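You operate a simulated robot arm through the tools that you are given. There is no shell and no other tool.

Carry out the task below with a simulated robot arm. There is one attempt and no reset: what you move stays moved.

JOB
Put a spoonful or two of rice on the blue plate, then lock the pot's lid.
Fine: lay the red lid on the table meanwhile; steel spoon back, red lid seated and twisted shut; spill next to nothing.

Only the result counts: the job must be done as asked and must still hold three seconds after the hand-in. Knocking over, shifting, dropping, spilling or breaking anything else fails it. Lids that push on must go on centred and level and be pressed home; caps that screw on are set level and turned clockwise until they are tight.

ROBOT AND FRAMES
A 6-joint arm with a two-finger parallel gripper, fixed in place. Base frame: the origin is on the floor under the middle of its stand, x ahead of it, y to its left, z up; the work surface is at about z = 76. Lengths are in cm, angles in rad, forces in N, time in s.
With the tool pointing down near the work surface it reaches from about 26 to 68 cm from the base axis. Its first joint turns from -1.152 to 1.152 rad. Payload 2.9 kg.
Tool frame: the origin (TCP) lies between the finger pads and is the grasp point; the fingertips stand 3 cm ahead of it; z points along the fingers, y is the line along which they close. The gripper opens to 11 cm. The fingers are 2 cm wide and 1 cm thick; the gripper's body (4.8 by 11.2 cm) begins 5.5 cm behind the TCP.
Orientation is told as [roll, pitch, yaw] about the base's x, y, z axes, in that order, counted from this pose: with the fingers straight down and closing along the base's y, the tool's x points along the base's -x, its y along +y and its z along -z.

CONTROLS
- The arm moves only by the tool play_rows. Its argument "steps" is a list of rows, each a list of 7 numbers: the shift along the tool's x, y, z in cm, then the turn, a rotation vector about the tool's x, y, z in rad, then the closure, from 0 (fully open) to 1 (shut). In form: [[tx, ty, tz, rx, ry, rz, fingers], ...]. A call has 1 to 20 rows; each row is the pose to reach, as a shift and turn from the pose commanded when the call began, along the tool's axes at that moment. Rows are played at 5 a second. More than 5 cm and 0.15 rad between two rows, or a gripper value outside its range, and nothing of the call is played. Where a pose cannot be reached the arm comes as near as it can. A force on the tool above 40 N (or 10 N above the force at the start of the call, whichever is more), or a blocked arm, ends the call early, and 0.2 s more pass. The fingers move at their own pace (about 10.8 cm/s each) and stop on an object; they squeeze with about 30 N. The grip force told is the motor's: it shows also when the fingers shut on nothing. Time passes only in rows, and 0.2 s behind the last, so rows that repeat a pose let the fingers close. The reply holds the time, the measured pose of the TCP, the force on the tool along the base axes, the opening and the grip force, in the units named above and with some noise, with the torque about the TCP (base axes, N m) and any sound that the robot's microphone picked up.
- Cameras (640 x 400 px; columns grow to the right, rows downward): "scene" is fixed at [4.79, 41.27, 139.03]; the picture's right is [-0.95, -0.31, 0.00], its down [-0.16, 0.50, -0.85] and it looks along [0.27, -0.81, -0.52] (base axes); focal length 319 px, centre (320, 200). "wrist" rides on the gripper at [7.2, 1.7, -10.3] in the tool frame; the picture's right is [-0.23, 0.97, 0.00], its down [-0.76, -0.18, -0.62] and it looks along [-0.61, -0.14, 0.78] (tool axes); focal length 222 px, centre (320, 200). There is no depth. A picture from a camera that has moved, and an enlarged one, comes with that camera's place and axes in the base frame and with its lens.
- get_image(camera): a new picture of that camera. The clock stands still meanwhile.
- zoom(camera, box): a new picture of the part [left, top, right, bottom] of that camera's present view, enlarged. The clock stands still meanwhile.
- finish_job(): hands the job in; it is judged then, once.

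Places have to be worked out from the pictures, the camera data and where the tool is seen. Open the gripper and draw the arm clear of the work before you hand the job in, unless the task says otherwise.

The tools are called after ">>>" by a JSON object that holds its "fn" and its "kwargs". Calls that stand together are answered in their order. play_rows: Moves the arm, as the interface text tells. Its arguments: {"type":"object","properties":{"steps":{"type":"array","items":{"type":"array","items":{"type":"number"}}}},"required":["steps"]} The other tools are called the same way: get_image (camera) takes a picture; zoom (camera, box) takes an enlarged picture of a part of a camera's view; finish_job () hands the job in.

At the start:

```text
clock: 0.0
tcp_pos: [42.71, -20.23, 118.19]
tcp_rot: [0.0, 0.001, 0.0]
ft_force: [0.7, 0.0, 0.3]
torque: [0.04, 0.0, 0.01]
width: 10.98
gripper_force: 0.0
```

scene: 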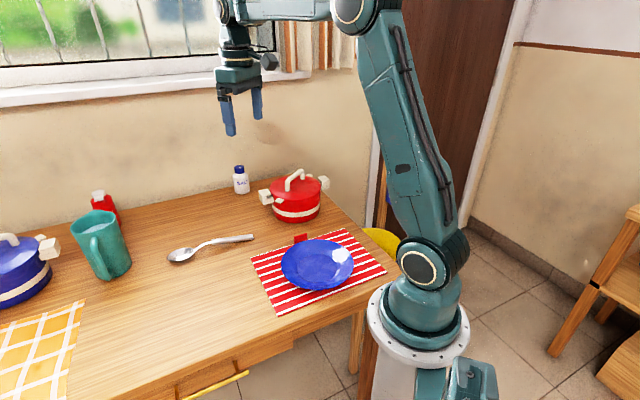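
wrist: 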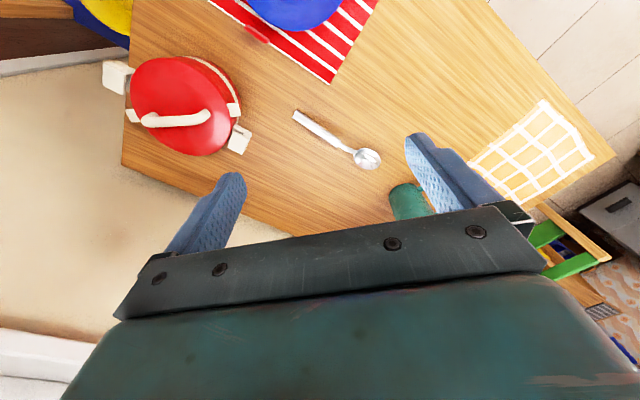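

The red pot sits at the far right corner of the table, the spoon lies mid-table and the blue plate is on the striped mat. I'll take enlarged views before moving.

>>> {"fn": "zoom", "kwargs": {"camera": "scene", "box": [240, 150, 350, 240]}}

>>> {"fn": "zoom", "kwargs": {"camera": "scene", "box": [150, 210, 280, 290]}}

>>> {"fn": "zoom", "kwargs": {"camera": "wrist", "box": [90, 30, 270, 170]}}

>>> {"fn": "zoom", "kwargs": {"camera": "wrist", "box": [270, 90, 430, 190]}}

>>> {"fn": "zoom", "kwargs": {"camera": "scene", "box": [240, 210, 400, 320]}}

```text
4.44 times, centred on (295, 195) of scene
camera zoom: at [4.79, 41.27, 139.03], right [-0.95, -0.31, 0.0], down [-0.16, 0.5, -0.85], along [0.27, -0.81, -0.52], focal length 1419 px, centre (431, 222)
```

zoom: 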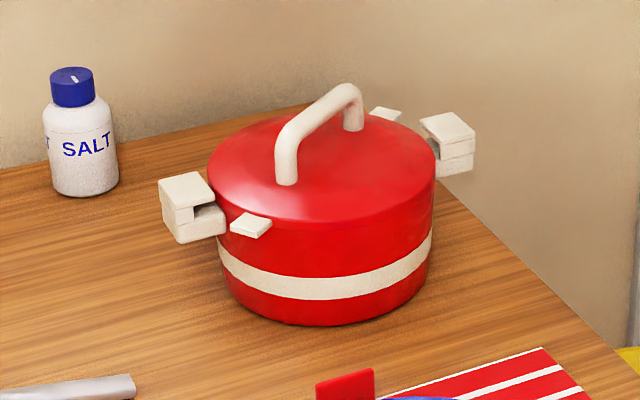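

```text
4.92 times, centred on (215, 250) of scene
camera zoom: at [4.79, 41.27, 139.03], right [-0.95, -0.31, 0.0], down [-0.16, 0.5, -0.85], along [0.27, -0.81, -0.52], focal length 1572 px, centre (837, -46)
```

zoom: 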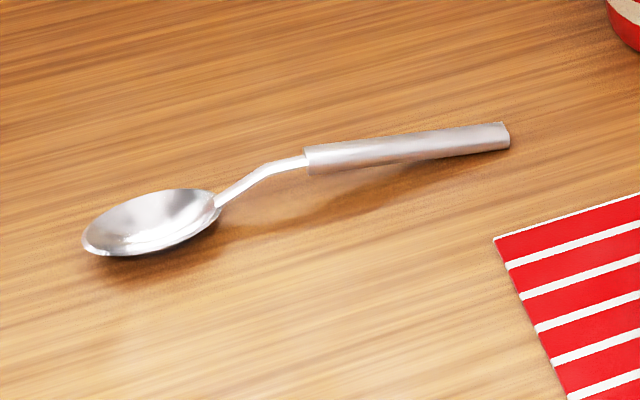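

```text
2.86 times, centred on (180, 100) of wrist
camera zoom: at [35.43, -18.6, 128.5], right [0.23, 0.97, 0.0], down [0.76, -0.18, 0.62], along [0.61, -0.14, -0.78], focal length 635 px, centre (720, 486)
```

zoom: 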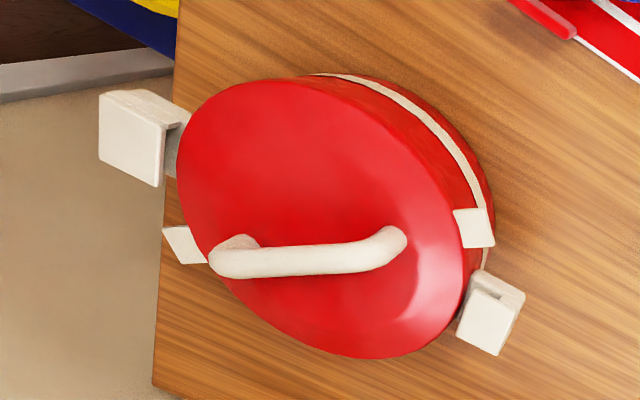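

```text
4.00 times, centred on (350, 140) of wrist
camera zoom: at [35.43, -18.6, 128.5], right [0.23, 0.97, 0.0], down [0.76, -0.18, 0.62], along [0.61, -0.14, -0.78], focal length 888 px, centre (200, 440)
```

zoom: 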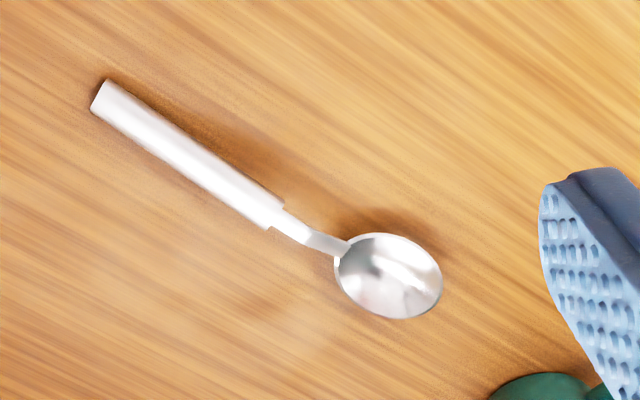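

```text
3.64 times, centred on (320, 265) of scene
camera zoom: at [4.79, 41.27, 139.03], right [-0.95, -0.31, 0.0], down [-0.16, 0.5, -0.85], along [0.27, -0.81, -0.52], focal length 1161 px, centre (320, -36)
```

zoom: 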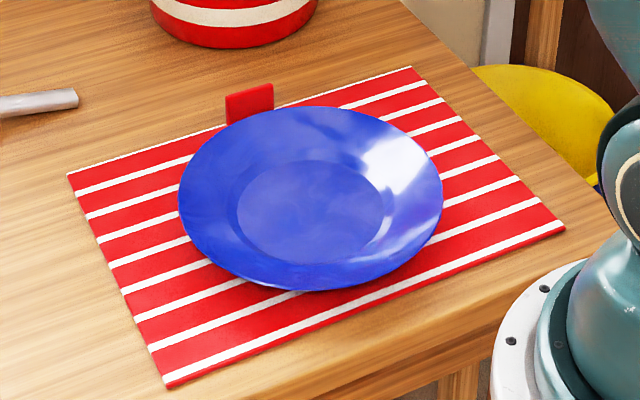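

The pot looks to be centred near (42, -45), with a bar handle roughly along y and lugs beside the pot-handle slots, so it is unlocked. I'll bring the wrist camera over the pot for a better look.

>>> {"fn": "play_rows", "kwargs": {"steps": [[0.06, -1.4, 0.45, 0, 0, 0.112, 0], [0.1, -2.8, 0.9, 0, 0, 0.224, 0], [0.15, -4.2, 1.35, 0, 0, 0.336, 0], [0.2, -5.6, 1.8, 0, 0, 0.448, 0], [0.25, -7.0, 2.2, 0, 0, 0.56, 0], [0.3, -8.5, 2.65, 0, 0, 0.673, 0], [0.35, -9.9, 3.1, 0, 0, 0.785, 0], [0.4, -11.3, 3.5, 0, 0, 0.897, 0], [0.45, -12.7, 4, 0, 0, 1.01, 0], [0.5, -14.1, 4.4, 0, 0, 1.122, 0], [0.55, -15.5, 4.9, 0, 0, 1.234, 0], [0.6, -17, 5.3, 0, 0, 1.346, 0], [0.65, -18.4, 5.8, 0, 0, 1.458, 0], [0.7, -19.8, 6.2, 0, 0, 1.57, 0], [0.7, -19.8, 6.2, 0, 0, 1.57, 0]]}}

>>> {"fn": "get_image", "kwargs": {"camera": "wrist"}}

>>> {"fn": "get_image", "kwargs": {"camera": "scene"}}

```text
clock: 3.2
tcp_pos: [41.8, -40.16, 112.04]
tcp_rot: [0.0, 0.0, -1.571]
ft_force: [-0.8, -0.4, -0.4]
torque: [0.01, 0.02, 0.0]
width: 10.98
gripper_force: 0.2
```

```text
taken
camera wrist: at [43.54, -32.99, 122.34], right [0.97, -0.23, 0.0], down [-0.18, -0.76, 0.62], along [-0.14, -0.61, -0.78], focal length 222 px, centre (320, 200)
```

wrist: 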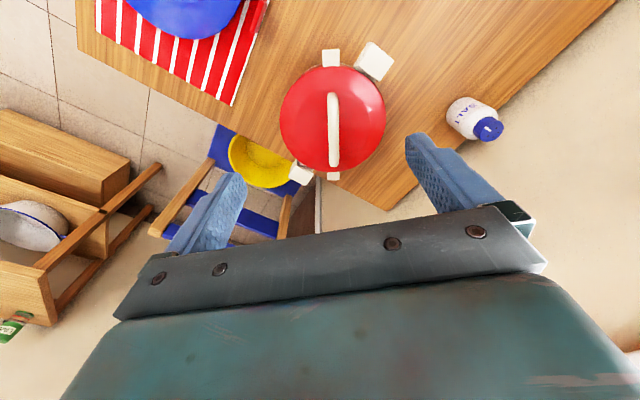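

```text
taken
```

scene: 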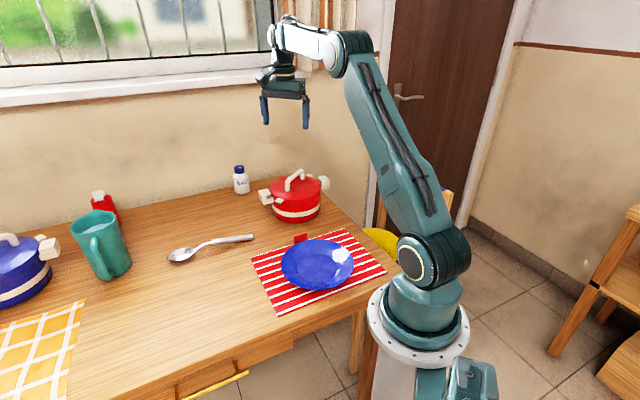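

Good view of the pot from above; I'll enlarge it to measure the lid and handle accurately.

>>> {"fn": "zoom", "kwargs": {"camera": "wrist", "box": [256, 30, 416, 210]}}

```text
2.22 times, centred on (336, 120) of wrist
camera zoom: at [43.54, -32.99, 122.34], right [0.97, -0.23, 0.0], down [-0.18, -0.76, 0.62], along [-0.14, -0.61, -0.78], focal length 494 px, centre (284, 378)
```

zoom: 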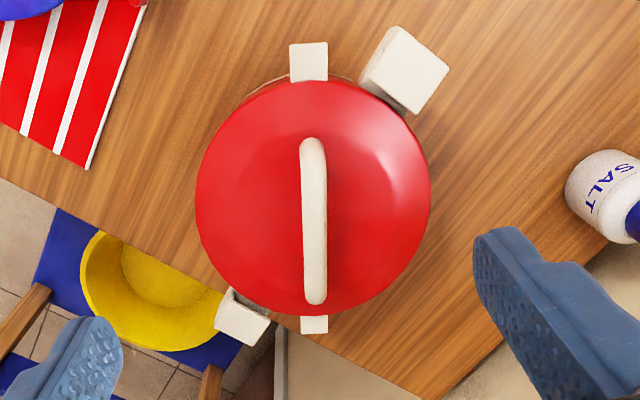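

The bar handle runs about 10° off the y axis, centred near (42.6, -45.4) at z≈91. I'll align the tool above it at z≈101, with the gripper partly closed.

>>> {"fn": "play_rows", "kwargs": {"steps": [[-1.3, 0.2, 2.7, 0, 0, 0.04, 0.2], [-2.6, 0.35, 5.5, 0, 0, 0.085, 0.4], [-4, 0.5, 8.2, 0, 0, 0.13, 0.5], [-5.3, 0.7, 11, 0, 0, 0.17, 0.5], [-5.3, 0.7, 11, 0, 0, 0.17, 0.5], [-5.3, 0.7, 11, 0, 0, 0.17, 0.5]]}}

>>> {"fn": "get_image", "kwargs": {"camera": "wrist"}}

>>> {"fn": "zoom", "kwargs": {"camera": "scene", "box": [240, 120, 350, 240]}}

```text
clock: 4.6
tcp_pos: [42.5, -45.58, 101.06]
tcp_rot: [0.001, -0.001, -1.741]
ft_force: [0.5, -0.2, 0.4]
torque: [-0.02, 0.05, 0.01]
width: 5.47
gripper_force: 0.0
```

```text
taken
camera wrist: at [45.39, -38.79, 111.28], right [0.92, -0.39, 0.0], down [-0.3, -0.72, 0.62], along [-0.24, -0.57, -0.78], focal length 222 px, centre (320, 200)
```

wrist: 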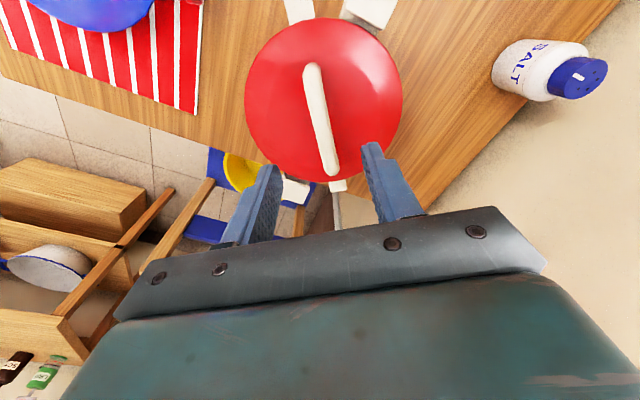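

```text
3.33 times, centred on (295, 180) of scene
camera zoom: at [4.79, 41.27, 139.03], right [-0.95, -0.31, 0.0], down [-0.16, 0.5, -0.85], along [0.27, -0.81, -0.52], focal length 1064 px, centre (403, 267)
```

zoom: 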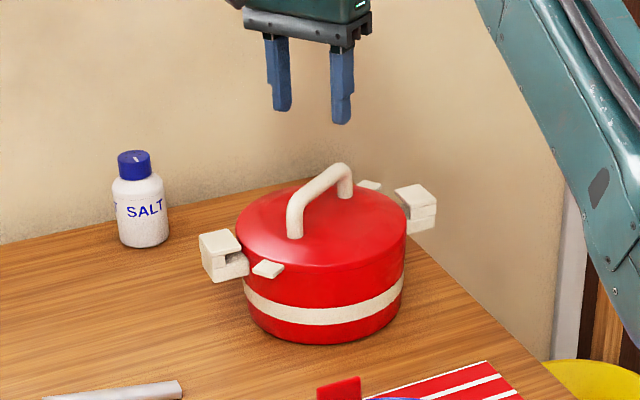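

The fingertip projection matches the scene camera well. I'll zoom closer on the handle to fix its height before descending.

>>> {"fn": "zoom", "kwargs": {"camera": "scene", "box": [260, 140, 335, 230]}}

>>> {"fn": "zoom", "kwargs": {"camera": "wrist", "box": [230, 0, 420, 230]}}

```text
4.44 times, centred on (298, 185) of scene
camera zoom: at [4.79, 41.27, 139.03], right [-0.95, -0.31, 0.0], down [-0.16, 0.5, -0.85], along [0.27, -0.81, -0.52], focal length 1419 px, centre (420, 267)
```

zoom: 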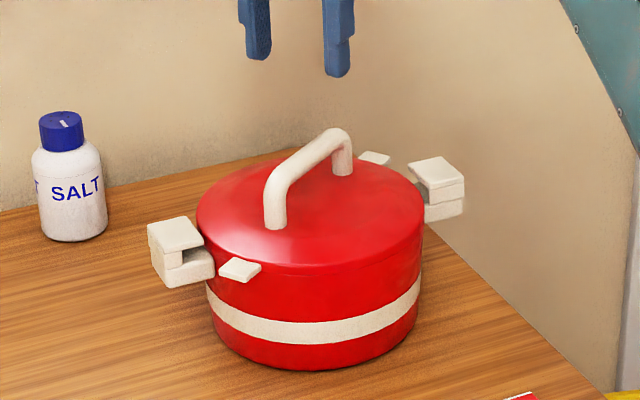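

```text
1.74 times, centred on (325, 115) of wrist
camera zoom: at [45.39, -38.79, 111.28], right [0.92, -0.39, 0.0], down [-0.3, -0.72, 0.62], along [-0.24, -0.57, -0.78], focal length 386 px, centre (311, 348)
```

zoom: 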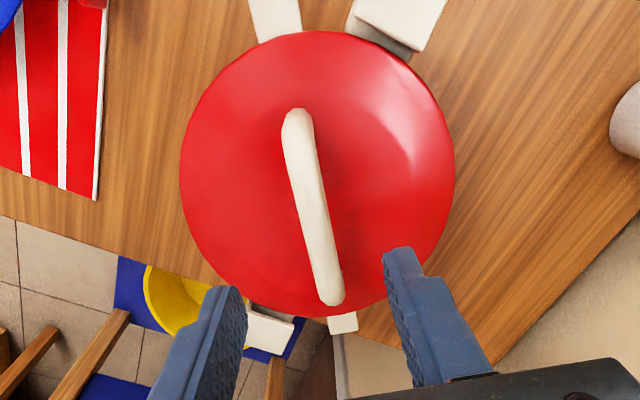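

The bar centre is at about (42.7, -45.4, 90.0), about 3.8 cm above the lid surface. I'll trim the alignment slightly, descend to z≈91 and close on the bar.

>>> {"fn": "play_rows", "kwargs": {"steps": [[0, 0.17, 2, 0, 0, 0.035, 0.5], [0, 0.17, 4, 0, 0, 0.035, 0.5], [0, 0.17, 6, 0, 0, 0.035, 0.5], [0, 0.17, 8, 0, 0, 0.035, 0.5], [0, 0.17, 9, 0, 0, 0.035, 0.5], [0, 0.17, 10, 0, 0, 0.035, 0.5], [0, 0.17, 10, 0, 0, 0.035, 0.5]]}}

>>> {"fn": "get_image", "kwargs": {"camera": "wrist"}}

>>> {"fn": "zoom", "kwargs": {"camera": "scene", "box": [250, 140, 340, 230]}}

```text
clock: 6.2
tcp_pos: [42.75, -45.52, 91.01]
tcp_rot: [0.001, 0.0, -1.774]
ft_force: [-0.3, 0.2, 0.6]
torque: [0.02, 0.05, 0.0]
width: 5.5
gripper_force: 0.1
```

```text
taken
camera wrist: at [45.85, -38.75, 101.34], right [0.91, -0.42, 0.0], down [-0.33, -0.71, 0.62], along [-0.26, -0.57, -0.78], focal length 222 px, centre (320, 200)
```

wrist: 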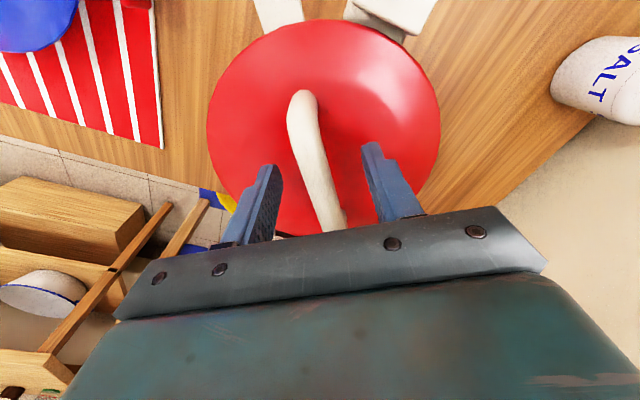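

```text
4.44 times, centred on (295, 185) of scene
camera zoom: at [4.79, 41.27, 139.03], right [-0.95, -0.31, 0.0], down [-0.16, 0.5, -0.85], along [0.27, -0.81, -0.52], focal length 1419 px, centre (431, 267)
```

zoom: 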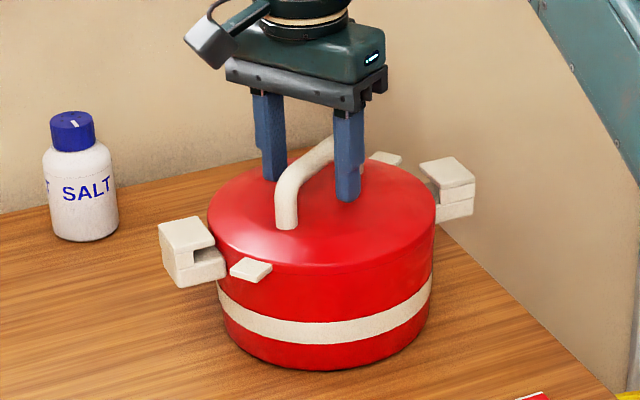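

The bar lies between the fingers. The lugs put the lid centre near (42.5, -46.4), so I'll shift 0.8 cm along the bar and then close.

>>> {"fn": "play_rows", "kwargs": {"steps": [[-0.8, 0, 0, 0, 0, 0, 0.5], [-0.8, 0, 0, 0, 0, 0, 0.5], [-0.8, 0, 0, 0, 0, 0, 0.7], [-0.8, 0, 0, 0, 0, 0, 0.85], [-0.8, 0, 0, 0, 0, 0, 1], [-0.8, 0, 0, 0, 0, 0, 1], [-0.8, 0, 0, 0, 0, 0, 1]]}}

>>> {"fn": "get_image", "kwargs": {"camera": "wrist"}}

>>> {"fn": "zoom", "kwargs": {"camera": "scene", "box": [250, 140, 340, 230]}}

```text
clock: 7.8
tcp_pos: [42.64, -46.32, 91.15]
tcp_rot: [0.0, 0.002, -1.774]
ft_force: [0.7, 0.1, 0.6]
torque: [-0.02, -0.01, -0.01]
width: 1.63
gripper_force: 29.5
```

```text
taken
camera wrist: at [45.75, -39.49, 101.32], right [0.91, -0.42, 0.0], down [-0.33, -0.71, 0.62], along [-0.26, -0.57, -0.78], focal length 222 px, centre (320, 200)
```

wrist: 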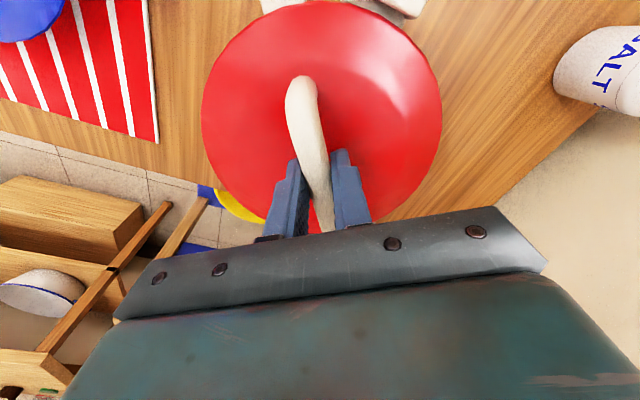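

```text
4.44 times, centred on (295, 185) of scene
camera zoom: at [4.79, 41.27, 139.03], right [-0.95, -0.31, 0.0], down [-0.16, 0.5, -0.85], along [0.27, -0.81, -0.52], focal length 1419 px, centre (431, 267)
```

zoom: 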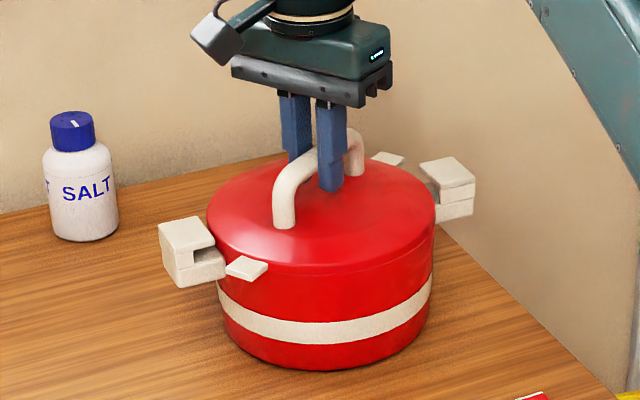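

The lid is gripped (width 1.63). I'll back it off slightly counter-clockwise and lift it straight up.

>>> {"fn": "play_rows", "kwargs": {"steps": [[0, 0, 0, 0, 0, -0.04, 1], [0, 0, -0.4, 0, 0, -0.04, 1], [0, 0, -1.0, 0, 0, -0.04, 1], [0, 0, -2.0, 0, 0, -0.04, 1], [0, 0, -3.5, 0, 0, -0.04, 1], [0, 0, -5.5, 0, 0, -0.04, 1], [0, 0, -8, 0, 0, -0.04, 1], [0, 0, -11, 0, 0, -0.04, 1], [0, 0, -13, 0, 0, -0.04, 1], [0, 0, -13, 0, 0, -0.04, 1]]}}

>>> {"fn": "get_image", "kwargs": {"camera": "scene"}}

>>> {"fn": "zoom", "kwargs": {"camera": "scene", "box": [240, 100, 360, 230]}}

```text
clock: 10.0
tcp_pos: [42.56, -46.2, 104.07]
tcp_rot: [0.0, 0.002, -1.734]
ft_force: [0.0, 0.0, -1.9]
torque: [0.0, 0.0, -0.03]
width: 1.61
gripper_force: 29.4
```

```text
taken
```

scene: 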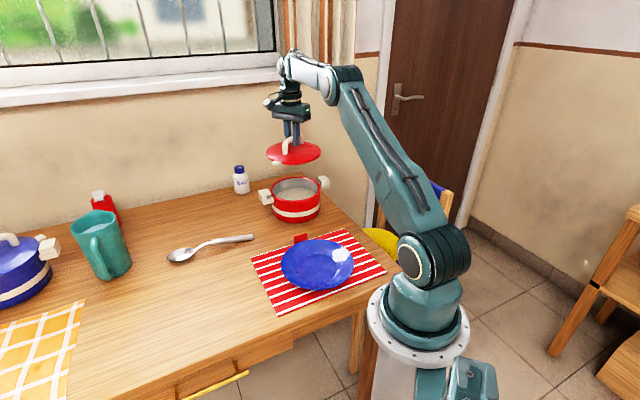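

```text
3.08 times, centred on (300, 165) of scene
camera zoom: at [4.79, 41.27, 139.03], right [-0.95, -0.31, 0.0], down [-0.16, 0.5, -0.85], along [0.27, -0.81, -0.52], focal length 982 px, centre (382, 308)
```

zoom: 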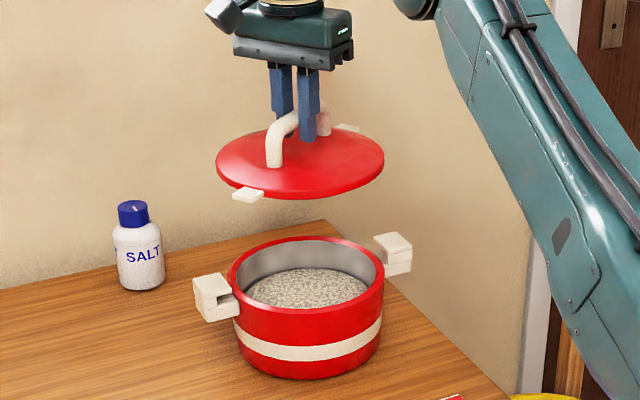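

The lid is clear and the rice is visible in the pot. I'll carry the lid over to the free table area near (52, -4).

>>> {"fn": "play_rows", "kwargs": {"steps": [[1.3, 0.07, 0, 0, 0, -0.021, 1], [3.46, 0.2, 0, 0, 0, -0.057, 1], [6.48, 0.37, 0, 0, 0, -0.107, 1], [9.51, 0.54, 0, 0, 0, -0.157, 1], [12.53, 0.71, 0, 0, 0, -0.207, 1], [15.56, 0.88, 0, 0, 0, -0.257, 1], [18.58, 1.05, 0, 0, 0, -0.307, 1], [21.61, 1.22, 0, 0, 0, -0.357, 1], [24.64, 1.4, 0, 0, 0, -0.407, 1], [27.66, 1.57, 0, 0, 0, -0.457, 1], [30.69, 1.74, 0, 0, 0, -0.507, 1], [33.71, 1.91, 0, 0, 0, -0.557, 1], [36.74, 2.08, 0, 0, 0, -0.607, 1], [39.76, 2.25, 0, 0, 0, -0.657, 1], [41.92, 2.38, 0, 0, 0, -0.693, 1], [43.22, 2.45, 0, 0, 0, -0.714, 1], [43.22, 2.45, 0, 0, 0, -0.714, 1]]}}

>>> {"fn": "get_image", "kwargs": {"camera": "scene"}}

>>> {"fn": "get_image", "kwargs": {"camera": "wrist"}}

```text
clock: 13.6
tcp_pos: [52.0, -4.03, 104.21]
tcp_rot: [0.0, 0.0, -1.021]
ft_force: [0.5, 0.1, -1.7]
torque: [0.05, -0.02, 0.0]
width: 1.61
gripper_force: 30.1
```

```text
taken
```

scene: 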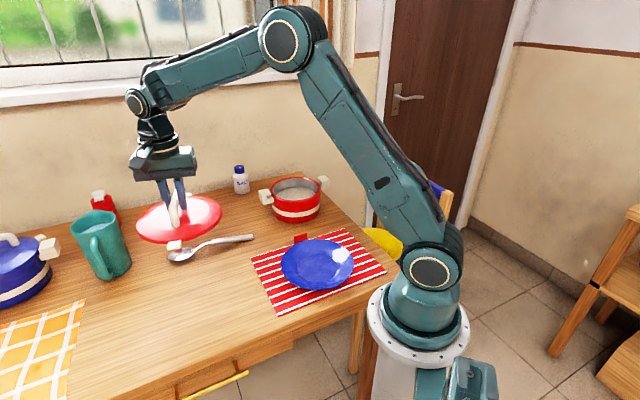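

```text
taken
camera wrist: at [49.63, 3.12, 114.51], right [0.95, 0.32, 0.0], down [0.25, -0.74, 0.62], along [0.2, -0.59, -0.78], focal length 222 px, centre (320, 200)
```

wrist: 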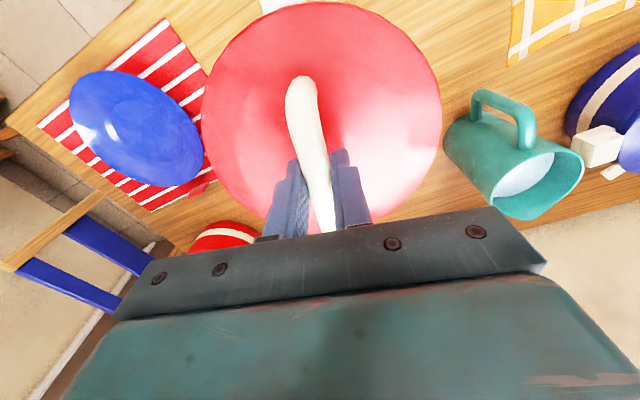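

I'll lower the lid to just above the table, then feel for contact.

>>> {"fn": "play_rows", "kwargs": {"steps": [[0, 0, 1.5, 0, 0, 0, 1], [0, 0, 4.5, 0, 0, 0, 1], [0, 0, 7.5, 0, 0, 0, 1], [0, 0, 10.5, 0, 0, 0, 1], [0, 0, 13.5, 0, 0, 0, 1], [0, 0, 16.5, 0, 0, 0, 1], [0, 0, 18.5, 0, 0, 0, 1], [0, 0, 19.8, 0, 0, 0, 1], [0, 0, 20.2, 0, 0, 0, 1], [0, 0, 20.2, 0, 0, 0, 1]]}}

>>> {"fn": "zoom", "kwargs": {"camera": "scene", "box": [110, 190, 270, 320]}}

```text
clock: 15.8
tcp_pos: [52.14, -4.06, 83.81]
tcp_rot: [0.0, 0.001, -1.021]
ft_force: [0.9, -0.9, -1.2]
torque: [0.01, 0.04, 0.02]
width: 1.6
gripper_force: 29.5
```

```text
3.08 times, centred on (190, 255) of scene
camera zoom: at [4.79, 41.27, 139.03], right [-0.95, -0.31, 0.0], down [-0.16, 0.5, -0.85], along [0.27, -0.81, -0.52], focal length 982 px, centre (720, 31)
```

zoom: 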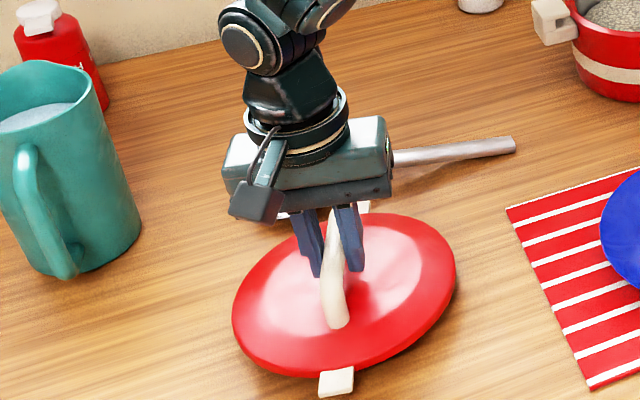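

The lid is about 1–2 cm off the table. I'll lower it in small steps while checking the force.

>>> {"fn": "play_rows", "kwargs": {"steps": [[0, 0, 0.3, 0, 0, 0, 1], [0, 0, 0.6, 0, 0, 0, 1], [0, 0, 0.9, 0, 0, 0, 1], [0, 0, 1.1, 0, 0, 0, 1], [0, 0, 1.1, 0, 0, 0, 1]]}}

>>> {"fn": "zoom", "kwargs": {"camera": "scene", "box": [110, 190, 270, 320]}}

```text
clock: 17.0
tcp_pos: [52.2, -4.05, 82.65]
tcp_rot: [0.001, 0.0, -1.02]
ft_force: [-0.5, -2.4, 4.9]
torque: [0.07, 0.05, 0.03]
width: 1.64
gripper_force: 29.9
```

```text
3.08 times, centred on (190, 255) of scene
camera zoom: at [4.78, 41.27, 139.03], right [-0.95, -0.31, 0.0], down [-0.16, 0.5, -0.85], along [0.27, -0.81, -0.52], focal length 982 px, centre (720, 31)
```

zoom: 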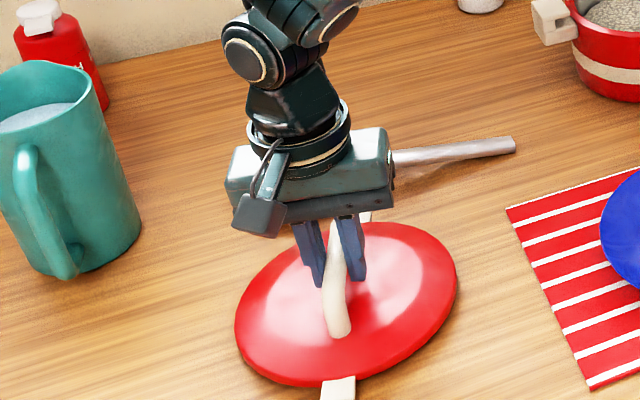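

The lid is resting on the table (contact about 5 N). I'll open the fingers and rise straight up.

>>> {"fn": "play_rows", "kwargs": {"steps": [[0, 0, 0, 0, 0, 0, 0.85], [0, 0, 0, 0, 0, 0, 0.6], [0, 0, 0, 0, 0, 0, 0.5], [0, 0, 0, 0, 0, 0, 0.5], [0, 0, -1, 0, 0, 0, 0.5], [0, 0, -3, 0, 0, 0, 0.5], [0, 0, -6, 0, 0, 0, 0.5], [0, 0, -10, 0, 0, 0, 0.5], [0, 0, -14, 0, 0, 0, 0.5], [0, 0, -18, 0, 0, 0, 0.5], [0, 0, -18, 0, 0, 0, 0.5]]}}

>>> {"fn": "get_image", "kwargs": {"camera": "scene"}}

>>> {"fn": "get_image", "kwargs": {"camera": "wrist"}}

```text
clock: 19.4
tcp_pos: [52.22, -4.22, 100.46]
tcp_rot: [0.001, 0.0, -1.02]
ft_force: [0.2, 0.1, -0.4]
torque: [-0.02, 0.02, 0.01]
width: 5.49
gripper_force: 0.0
```

```text
taken
```

scene: 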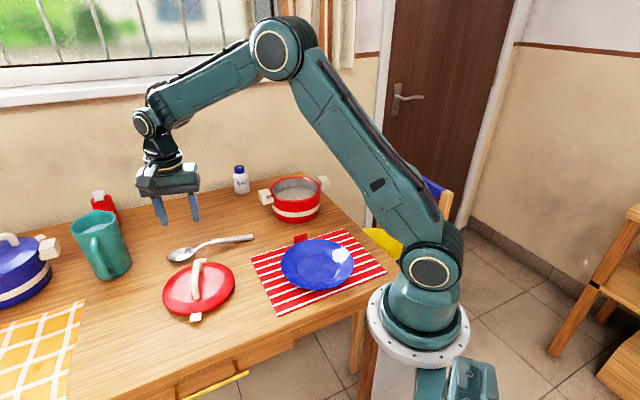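

```text
taken
camera wrist: at [49.96, 2.81, 110.72], right [0.95, 0.32, 0.0], down [0.25, -0.74, 0.62], along [0.2, -0.59, -0.78], focal length 222 px, centre (320, 200)
```

wrist: 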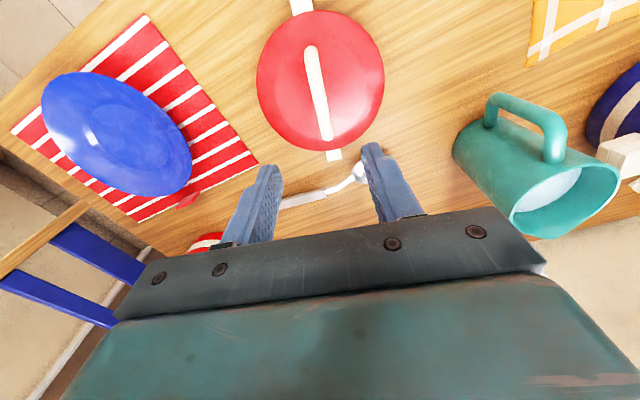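

The lid lies flat on the table. Next is the spoon: I want its bowl on the tool's +x side, so I'll turn to yaw ≈ -2.43 above the handle and look.

>>> {"fn": "play_rows", "kwargs": {"steps": [[-1.5, -0.55, 0, 0, 0, 0.118, 0.5], [-3.0, -1.1, 0, 0, 0, 0.235, 0.5], [-4.5, -1.65, 0, 0, 0, 0.353, 0.5], [-6.0, -2.2, 0, 0, 0, 0.47, 0.5], [-7.5, -2.76, 0, 0, 0, 0.588, 0.5], [-9.0, -3.3, 0, 0, 0, 0.705, 0.5], [-10.5, -3.9, 0, 0, 0, 0.823, 0.5], [-12, -4.4, 0, 0, 0, 0.94, 0.5], [-13.5, -5, 0, 0, 0, 1.058, 0.5], [-15, -5.5, 0, 0, 0, 1.175, 0.5], [-16.5, -6.1, 0, 0, 0, 1.293, 0.5], [-18.05, -6.63, 0, 0, 0, 1.41, 0.5], [-18.05, -6.63, 0, 0, 0, 1.41, 0.5]]}}

>>> {"fn": "get_image", "kwargs": {"camera": "wrist"}}

>>> {"fn": "zoom", "kwargs": {"camera": "scene", "box": [130, 150, 290, 290]}}

```text
clock: 22.2
tcp_pos: [55.93, -22.89, 100.88]
tcp_rot: [0.0, -0.001, -2.433]
ft_force: [-1.3, 0.4, 0.3]
torque: [-0.02, 0.01, -0.01]
width: 5.48
gripper_force: 0.1
```

```text
taken
camera wrist: at [62.58, -19.37, 111.15], right [0.46, -0.89, 0.0], down [-0.69, -0.36, 0.62], along [-0.55, -0.29, -0.78], focal length 222 px, centre (320, 200)
```

wrist: 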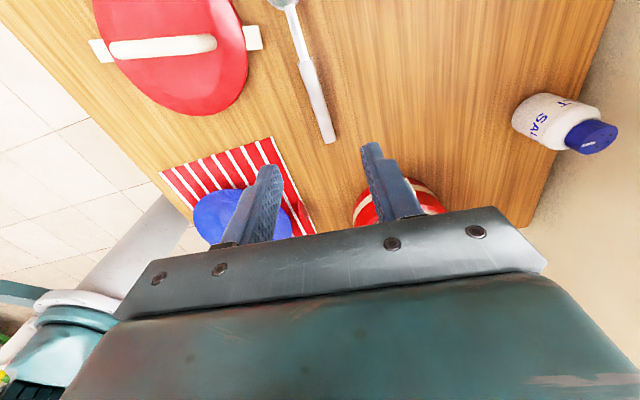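

```text
2.86 times, centred on (210, 220) of scene
camera zoom: at [4.79, 41.27, 139.03], right [-0.95, -0.31, 0.0], down [-0.16, 0.5, -0.85], along [0.27, -0.81, -0.52], focal length 912 px, centre (634, 143)
```

zoom: 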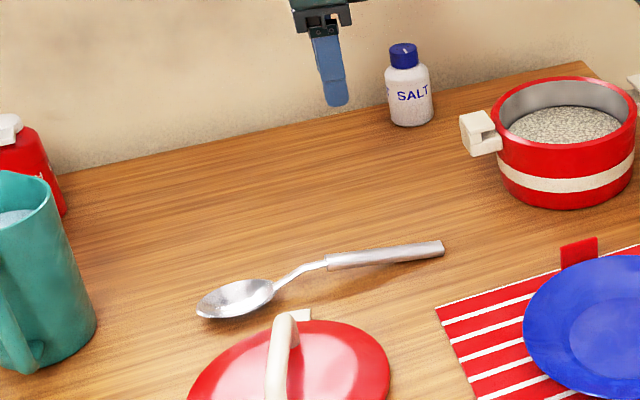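

The target yaw is reachable. I'll enlarge both views of the spoon to measure its handle line and height.

>>> {"fn": "zoom", "kwargs": {"camera": "wrist", "box": [250, 0, 380, 160]}}

>>> {"fn": "zoom", "kwargs": {"camera": "scene", "box": [160, 220, 265, 275]}}

```text
2.50 times, centred on (315, 80) of wrist
camera zoom: at [62.58, -19.37, 111.15], right [0.46, -0.89, 0.0], down [-0.69, -0.36, 0.62], along [-0.55, -0.29, -0.78], focal length 555 px, centre (332, 500)
```

zoom: 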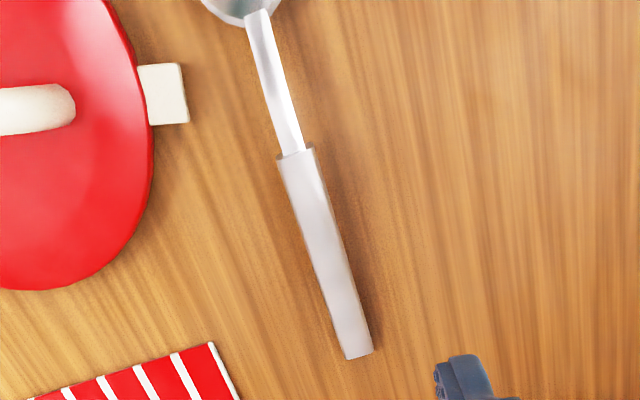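

```text
6.10 times, centred on (212, 248) of scene
camera zoom: at [4.79, 41.27, 139.03], right [-0.95, -0.31, 0.0], down [-0.16, 0.5, -0.85], along [0.27, -0.81, -0.52], focal length 1946 px, centre (975, -90)
```

zoom: 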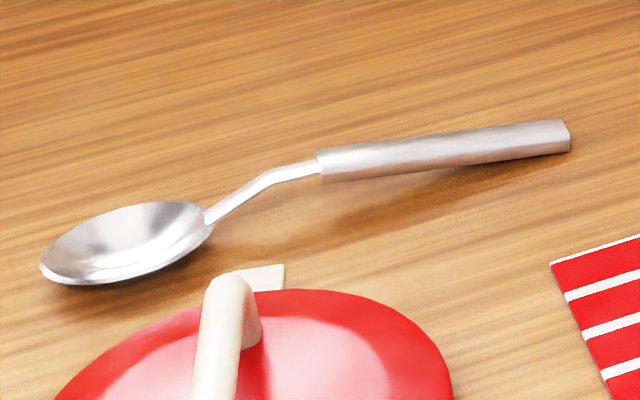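

The handle runs from (49.7, -28.0, 76.7) up to (58.4, -19.6, 78.5), heading 44°. I'll grip it about 2 cm from its bowl end, at (57.1, -20.8), and stop first at z≈85 to check alignment.

>>> {"fn": "play_rows", "kwargs": {"steps": [[0.7, -0.3, 2, 0, 0, -0.03, 0.5], [1.5, -0.6, 5, 0, 0, -0.059, 0.5], [2.18, -0.81, 8.5, 0, 0, -0.059, 0.5], [2.18, -0.81, 12, 0, 0, -0.059, 0.5], [2.18, -0.81, 14.5, 0, 0, -0.059, 0.5], [2.18, -0.81, 16, 0, 0, -0.059, 0.5], [2.18, -0.81, 16, 0, 0, -0.059, 0.5]]}}

>>> {"fn": "get_image", "kwargs": {"camera": "wrist"}}

>>> {"fn": "zoom", "kwargs": {"camera": "scene", "box": [150, 190, 270, 280]}}

```text
clock: 23.8
tcp_pos: [57.03, -20.74, 84.73]
tcp_rot: [0.0, 0.002, -2.372]
ft_force: [-1.0, -0.3, 0.1]
torque: [0.01, 0.01, -0.02]
width: 5.49
gripper_force: 0.1
```

```text
taken
camera wrist: at [63.46, -16.96, 94.95], right [0.51, -0.86, 0.0], down [-0.67, -0.4, 0.62], along [-0.53, -0.32, -0.78], focal length 222 px, centre (320, 200)
```

wrist: 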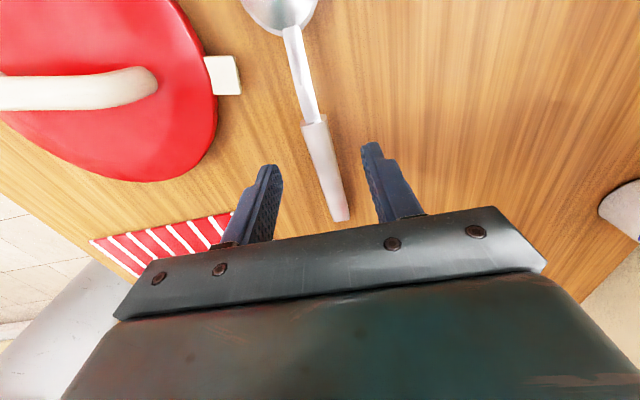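

```text
4.44 times, centred on (210, 235) of scene
camera zoom: at [4.79, 41.27, 139.03], right [-0.95, -0.31, 0.0], down [-0.16, 0.5, -0.85], along [0.27, -0.81, -0.52], focal length 1419 px, centre (809, 44)
```

zoom: 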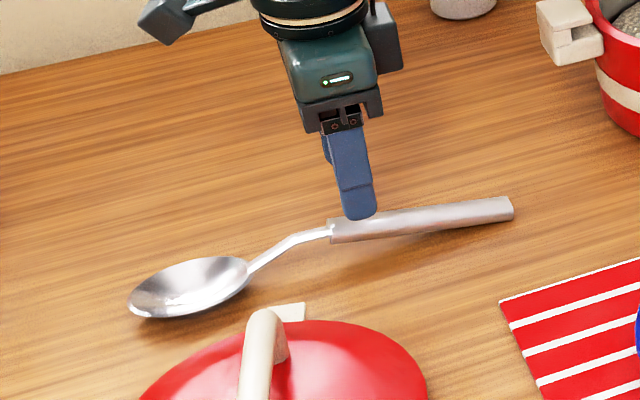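

Fingers straddle the handle, centred and aligned. I'll descend to z≈79.5 and close gently.

>>> {"fn": "play_rows", "kwargs": {"steps": [[0, 0, 1.5, 0, 0, 0, 0.5], [0, 0, 3.0, 0, 0, 0, 0.5], [0, 0, 4.2, 0, 0, 0, 0.5], [0, 0, 4.9, 0, 0, 0, 0.5], [0, 0, 5.2, 0, 0, 0, 0.5], [0, 0, 5.2, 0, 0, 0, 0.5], [0, 0, 5.2, 0, 0, 0, 0.7], [0, 0, 5.2, 0, 0, 0, 0.85], [0, 0, 5.2, 0, 0, 0, 1], [0, 0, 5.2, 0, 0, 0, 1], [0, 0, 5.2, 0, 0, 0, 1]]}}

>>> {"fn": "get_image", "kwargs": {"camera": "wrist"}}

>>> {"fn": "zoom", "kwargs": {"camera": "scene", "box": [150, 190, 270, 280]}}

```text
clock: 26.2
tcp_pos: [57.03, -20.77, 79.6]
tcp_rot: [0.001, 0.001, -2.372]
ft_force: [0.5, 0.5, 1.0]
torque: [0.05, -0.09, 0.07]
width: 1.95
gripper_force: 29.7
```

```text
taken
camera wrist: at [63.51, -17.02, 89.89], right [0.51, -0.86, 0.0], down [-0.67, -0.4, 0.62], along [-0.53, -0.32, -0.78], focal length 222 px, centre (320, 200)
```

wrist: 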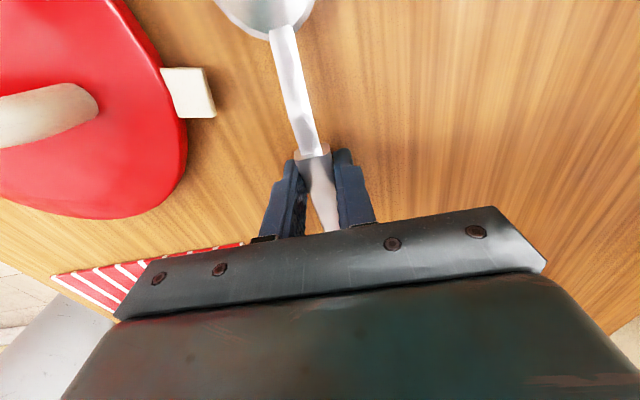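

```text
4.44 times, centred on (210, 235) of scene
camera zoom: at [4.79, 41.27, 139.03], right [-0.95, -0.31, 0.0], down [-0.16, 0.5, -0.85], along [0.27, -0.81, -0.52], focal length 1419 px, centre (809, 44)
```

zoom: 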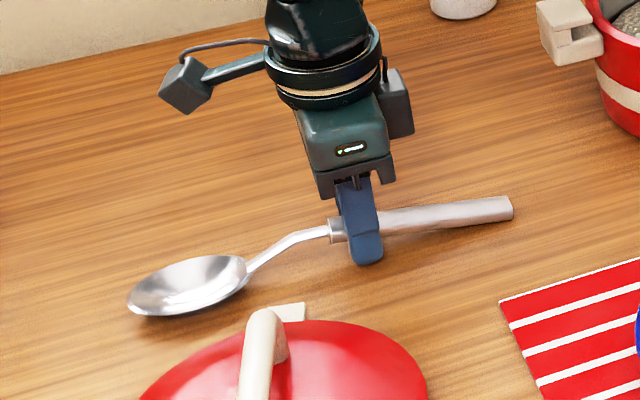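

The spoon is gripped (width 1.95); home pose is TCP (57.0, -20.8, 79.6), yaw -2.372. I'll lift straight up.

>>> {"fn": "play_rows", "kwargs": {"steps": [[0, 0, -0.3, 0, 0, 0, 1], [0, 0, -1, 0, 0, 0, 1], [0, 0, -2.5, 0, 0, 0, 1], [0, 0, -4.5, 0, 0, 0, 1], [0, 0, -7.5, 0, 0, 0, 1], [0, 0, -10.5, 0, 0, 0, 1], [0, 0, -13.5, 0, 0, 0, 1], [0, 0, -16.5, 0, 0, 0, 1], [0, 0, -19, 0, 0, 0, 1], [0, 0, -20, 0, 0, 0, 1], [0, 0, -20, 0, 0, 0, 1]]}}

>>> {"fn": "get_image", "kwargs": {"camera": "wrist"}}

>>> {"fn": "zoom", "kwargs": {"camera": "scene", "box": [120, 100, 280, 240]}}

```text
clock: 28.6
tcp_pos: [56.88, -20.83, 99.57]
tcp_rot: [0.0, 0.0, -2.373]
ft_force: [-0.4, 0.8, -1.0]
torque: [-0.03, 0.05, 0.02]
width: 1.95
gripper_force: 29.9
```

```text
taken
camera wrist: at [63.37, -16.99, 109.88], right [0.51, -0.86, 0.0], down [-0.67, -0.4, 0.62], along [-0.53, -0.32, -0.78], focal length 222 px, centre (320, 200)
```

wrist: 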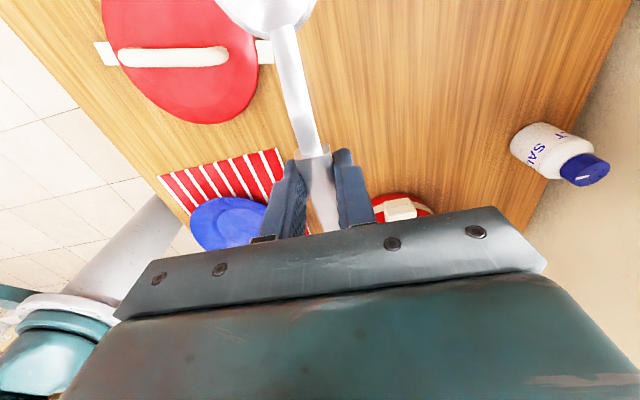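

```text
2.86 times, centred on (200, 170) of scene
camera zoom: at [4.79, 41.27, 139.03], right [-0.95, -0.31, 0.0], down [-0.16, 0.5, -0.85], along [0.27, -0.81, -0.52], focal length 912 px, centre (663, 286)
```

zoom: 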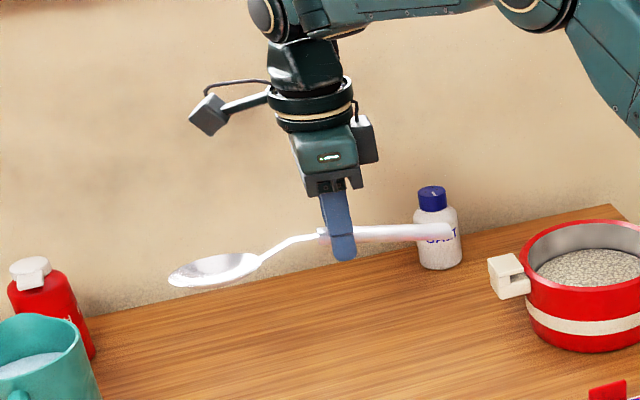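

The spoon hangs level, with its bowl centre about 11 cm along tool +x and 2.3 cm below the TCP. I'll swing over to the pot side with the bowl pointing back to the base (yaw ≈ -0.83).

>>> {"fn": "play_rows", "kwargs": {"steps": [[-1.2, 0.5, -0.5, 0, 0, -0.06, 1], [-3.2, 1.3, -1.2, 0, 0, -0.17, 1], [-5.3, 2.1, -2, 0, 0, -0.28, 1], [-7.4, 3.0, -2.7, 0, 0, -0.4, 1], [-9.5, 3.8, -3.4, 0, 0, -0.52, 1], [-11.7, 4.7, -4, 0, 0, -0.64, 1], [-13.9, 5.6, -4.5, 0, 0, -0.76, 1], [-16.1, 6.5, -4.5, 0, 0, -0.88, 1], [-18.3, 7.4, -4.5, 0, 0, -1.0, 1], [-20.5, 8.3, -4.5, 0, 0, -1.12, 1], [-22.7, 9.1, -4.5, 0, 0, -1.24, 1], [-24.9, 10, -4.5, 0, 0, -1.36, 1], [-27, 10.9, -4.5, 0, 0, -1.47, 1], [-28.28, 11.39, -4.5, 0, 0, -1.541, 1], [-28.28, 11.39, -4.5, 0, 0, -1.541, 1]]}}

>>> {"fn": "get_image", "kwargs": {"camera": "wrist"}}

>>> {"fn": "get_image", "kwargs": {"camera": "scene"}}

```text
clock: 31.8
tcp_pos: [44.49, -48.52, 104.03]
tcp_rot: [0.0, 0.0, -0.83]
ft_force: [0.6, 0.1, -0.2]
torque: [-0.05, -0.03, 0.0]
width: 1.95
gripper_force: 29.7
```

```text
taken
camera wrist: at [40.86, -41.99, 114.3], right [0.87, 0.49, 0.0], down [0.38, -0.68, 0.62], along [0.3, -0.54, -0.78], focal length 222 px, centre (320, 200)
```

wrist: 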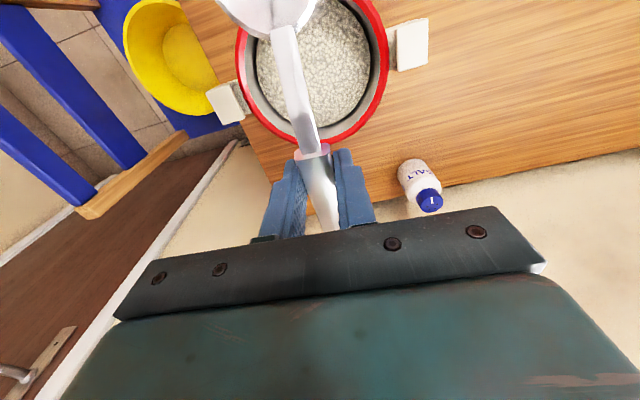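

```text
taken
```

scene: 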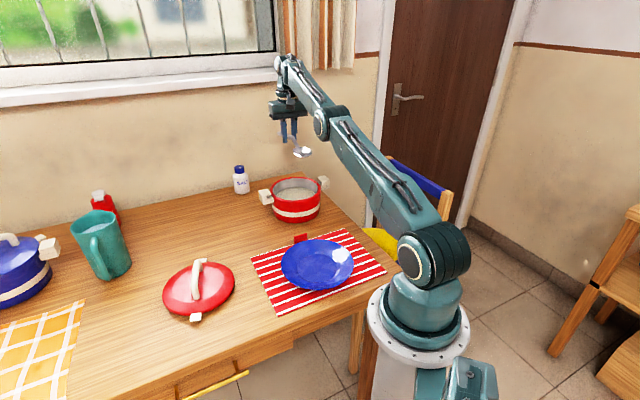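

Now the rice and pot opening are visible beneath the spoon. I'll enlarge to measure the pot's centre and the spoon's alignment relative to it.

>>> {"fn": "zoom", "kwargs": {"camera": "wrist", "box": [190, 0, 450, 160]}}

>>> {"fn": "zoom", "kwargs": {"camera": "scene", "box": [240, 80, 360, 230]}}

```text
2.46 times, centred on (320, 80) of wrist
camera zoom: at [40.86, -41.99, 114.3], right [0.87, 0.49, 0.0], down [0.38, -0.68, 0.62], along [0.3, -0.54, -0.78], focal length 547 px, centre (320, 495)
```

zoom: 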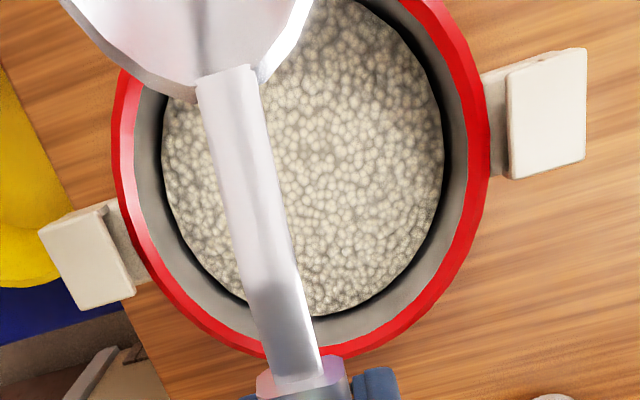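

```text
2.67 times, centred on (300, 155) of scene
camera zoom: at [4.79, 41.27, 139.03], right [-0.95, -0.31, 0.0], down [-0.16, 0.5, -0.85], along [0.27, -0.81, -0.52], focal length 851 px, centre (373, 320)
```

zoom: 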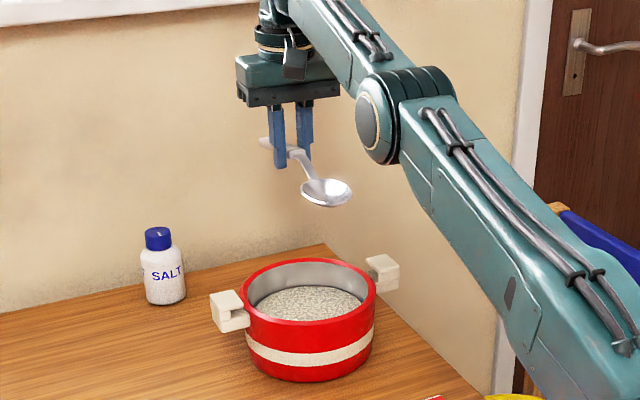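

Pot centre is (42.4, -46.6), rim z≈84.5, rice surface ≈80.8. I'll tilt the tool 60° so the spoon dips bowl-down, with its tip above the far side of the pot at about z = 90.

>>> {"fn": "play_rows", "kwargs": {"steps": [[-0.9, -0.03, 0, 0, -0.116, 0, 1], [-1.8, -0.06, 0, 0, -0.233, 0, 1], [-2.7, -0.09, 0, 0, -0.349, 0, 1], [-3.55, -0.12, 0, 0, -0.465, 0, 1], [-4.4, -0.15, 0, 0, -0.582, 0, 1], [-5.3, -0.18, 0, 0, -0.698, 0, 1], [-6.2, -0.2, 0, 0, -0.814, 0, 1], [-7.1, -0.22, 0, 0, -0.931, 0, 1], [-7.97, -0.24, 0, 0, -1.047, 0, 1], [-7.97, -0.24, 0, 0, -1.047, 0, 1]]}}

>>> {"fn": "zoom", "kwargs": {"camera": "scene", "box": [220, 70, 380, 230]}}

>>> {"fn": "get_image", "kwargs": {"camera": "wrist"}}

```text
clock: 34.0
tcp_pos: [49.86, -54.75, 103.94]
tcp_rot: [-0.001, -1.048, -0.83]
ft_force: [0.1, -0.3, -0.4]
torque: [-0.01, -0.04, 0.01]
width: 1.95
gripper_force: 30.4
```

```text
2.50 times, centred on (300, 150) of scene
camera zoom: at [4.79, 41.27, 139.03], right [-0.95, -0.31, 0.0], down [-0.16, 0.5, -0.85], along [0.27, -0.81, -0.52], focal length 798 px, centre (370, 325)
```

zoom: 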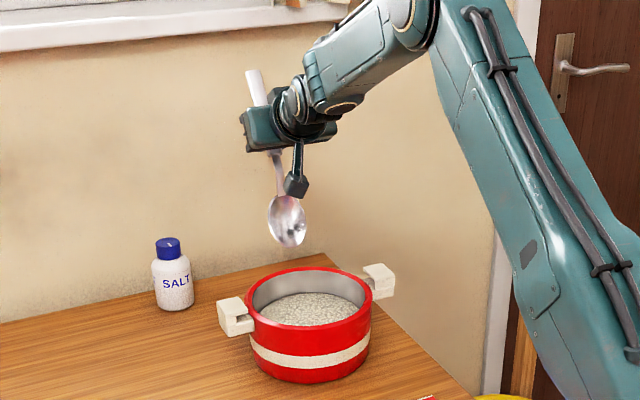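

```text
taken
camera wrist: at [42.74, -44.28, 102.82], right [0.8, 0.57, 0.2], down [-0.24, 0.0, 0.97], along [0.56, -0.82, 0.14], focal length 222 px, centre (320, 200)
```

wrist: 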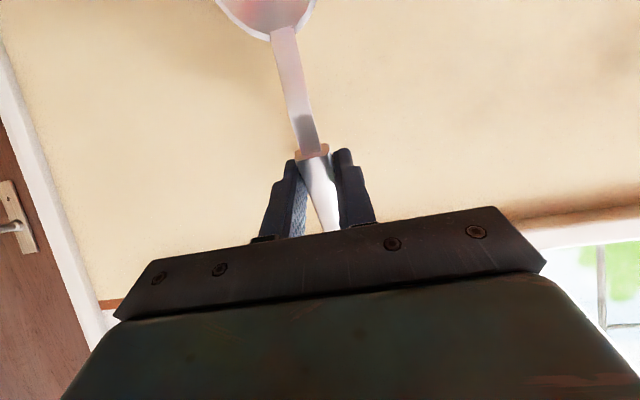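

The tilt was reached cleanly. I'll shift 2 cm inward so the bowl's back clears the far wall, then lower the tip to just above the rice.

>>> {"fn": "play_rows", "kwargs": {"steps": [[1.03, 0, -1.78, 0, 0, 0, 1], [2.5, 0, -0.93, 0, 0, 0, 1], [4.5, 0, 0.22, 0, 0, 0, 1], [6.5, 0, 1.38, 0, 0, 0, 1], [8.0, 0, 2.25, 0, 0, 0, 1], [8.77, 0, 2.7, 0, 0, 0, 1], [8.77, 0, 2.7, 0, 0, 0, 1]]}}

>>> {"fn": "zoom", "kwargs": {"camera": "scene", "box": [250, 130, 340, 230]}}

>>> {"fn": "get_image", "kwargs": {"camera": "wrist"}}

```text
clock: 35.6
tcp_pos: [48.5, -53.22, 95.15]
tcp_rot: [0.001, -1.047, -0.83]
ft_force: [-3.5, 7.2, 5.4]
torque: [0.75, 0.53, -0.09]
width: 1.95
gripper_force: 30.5
```

```text
4.00 times, centred on (295, 180) of scene
camera zoom: at [4.77, 41.3, 139.02], right [-0.95, -0.31, 0.0], down [-0.16, 0.5, -0.85], along [0.27, -0.81, -0.52], focal length 1277 px, centre (420, 280)
```

zoom: 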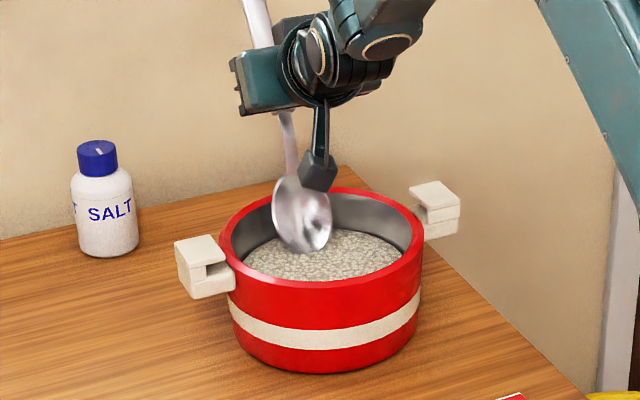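

```text
taken
camera wrist: at [41.22, -42.77, 94.01], right [0.8, 0.57, 0.2], down [-0.24, 0.0, 0.97], along [0.56, -0.82, 0.14], focal length 222 px, centre (320, 200)
```

wrist: 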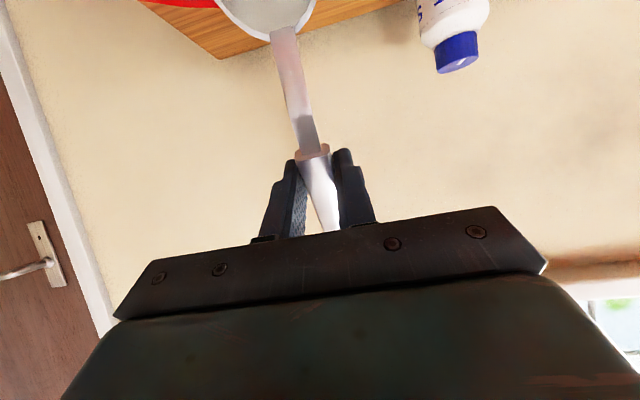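

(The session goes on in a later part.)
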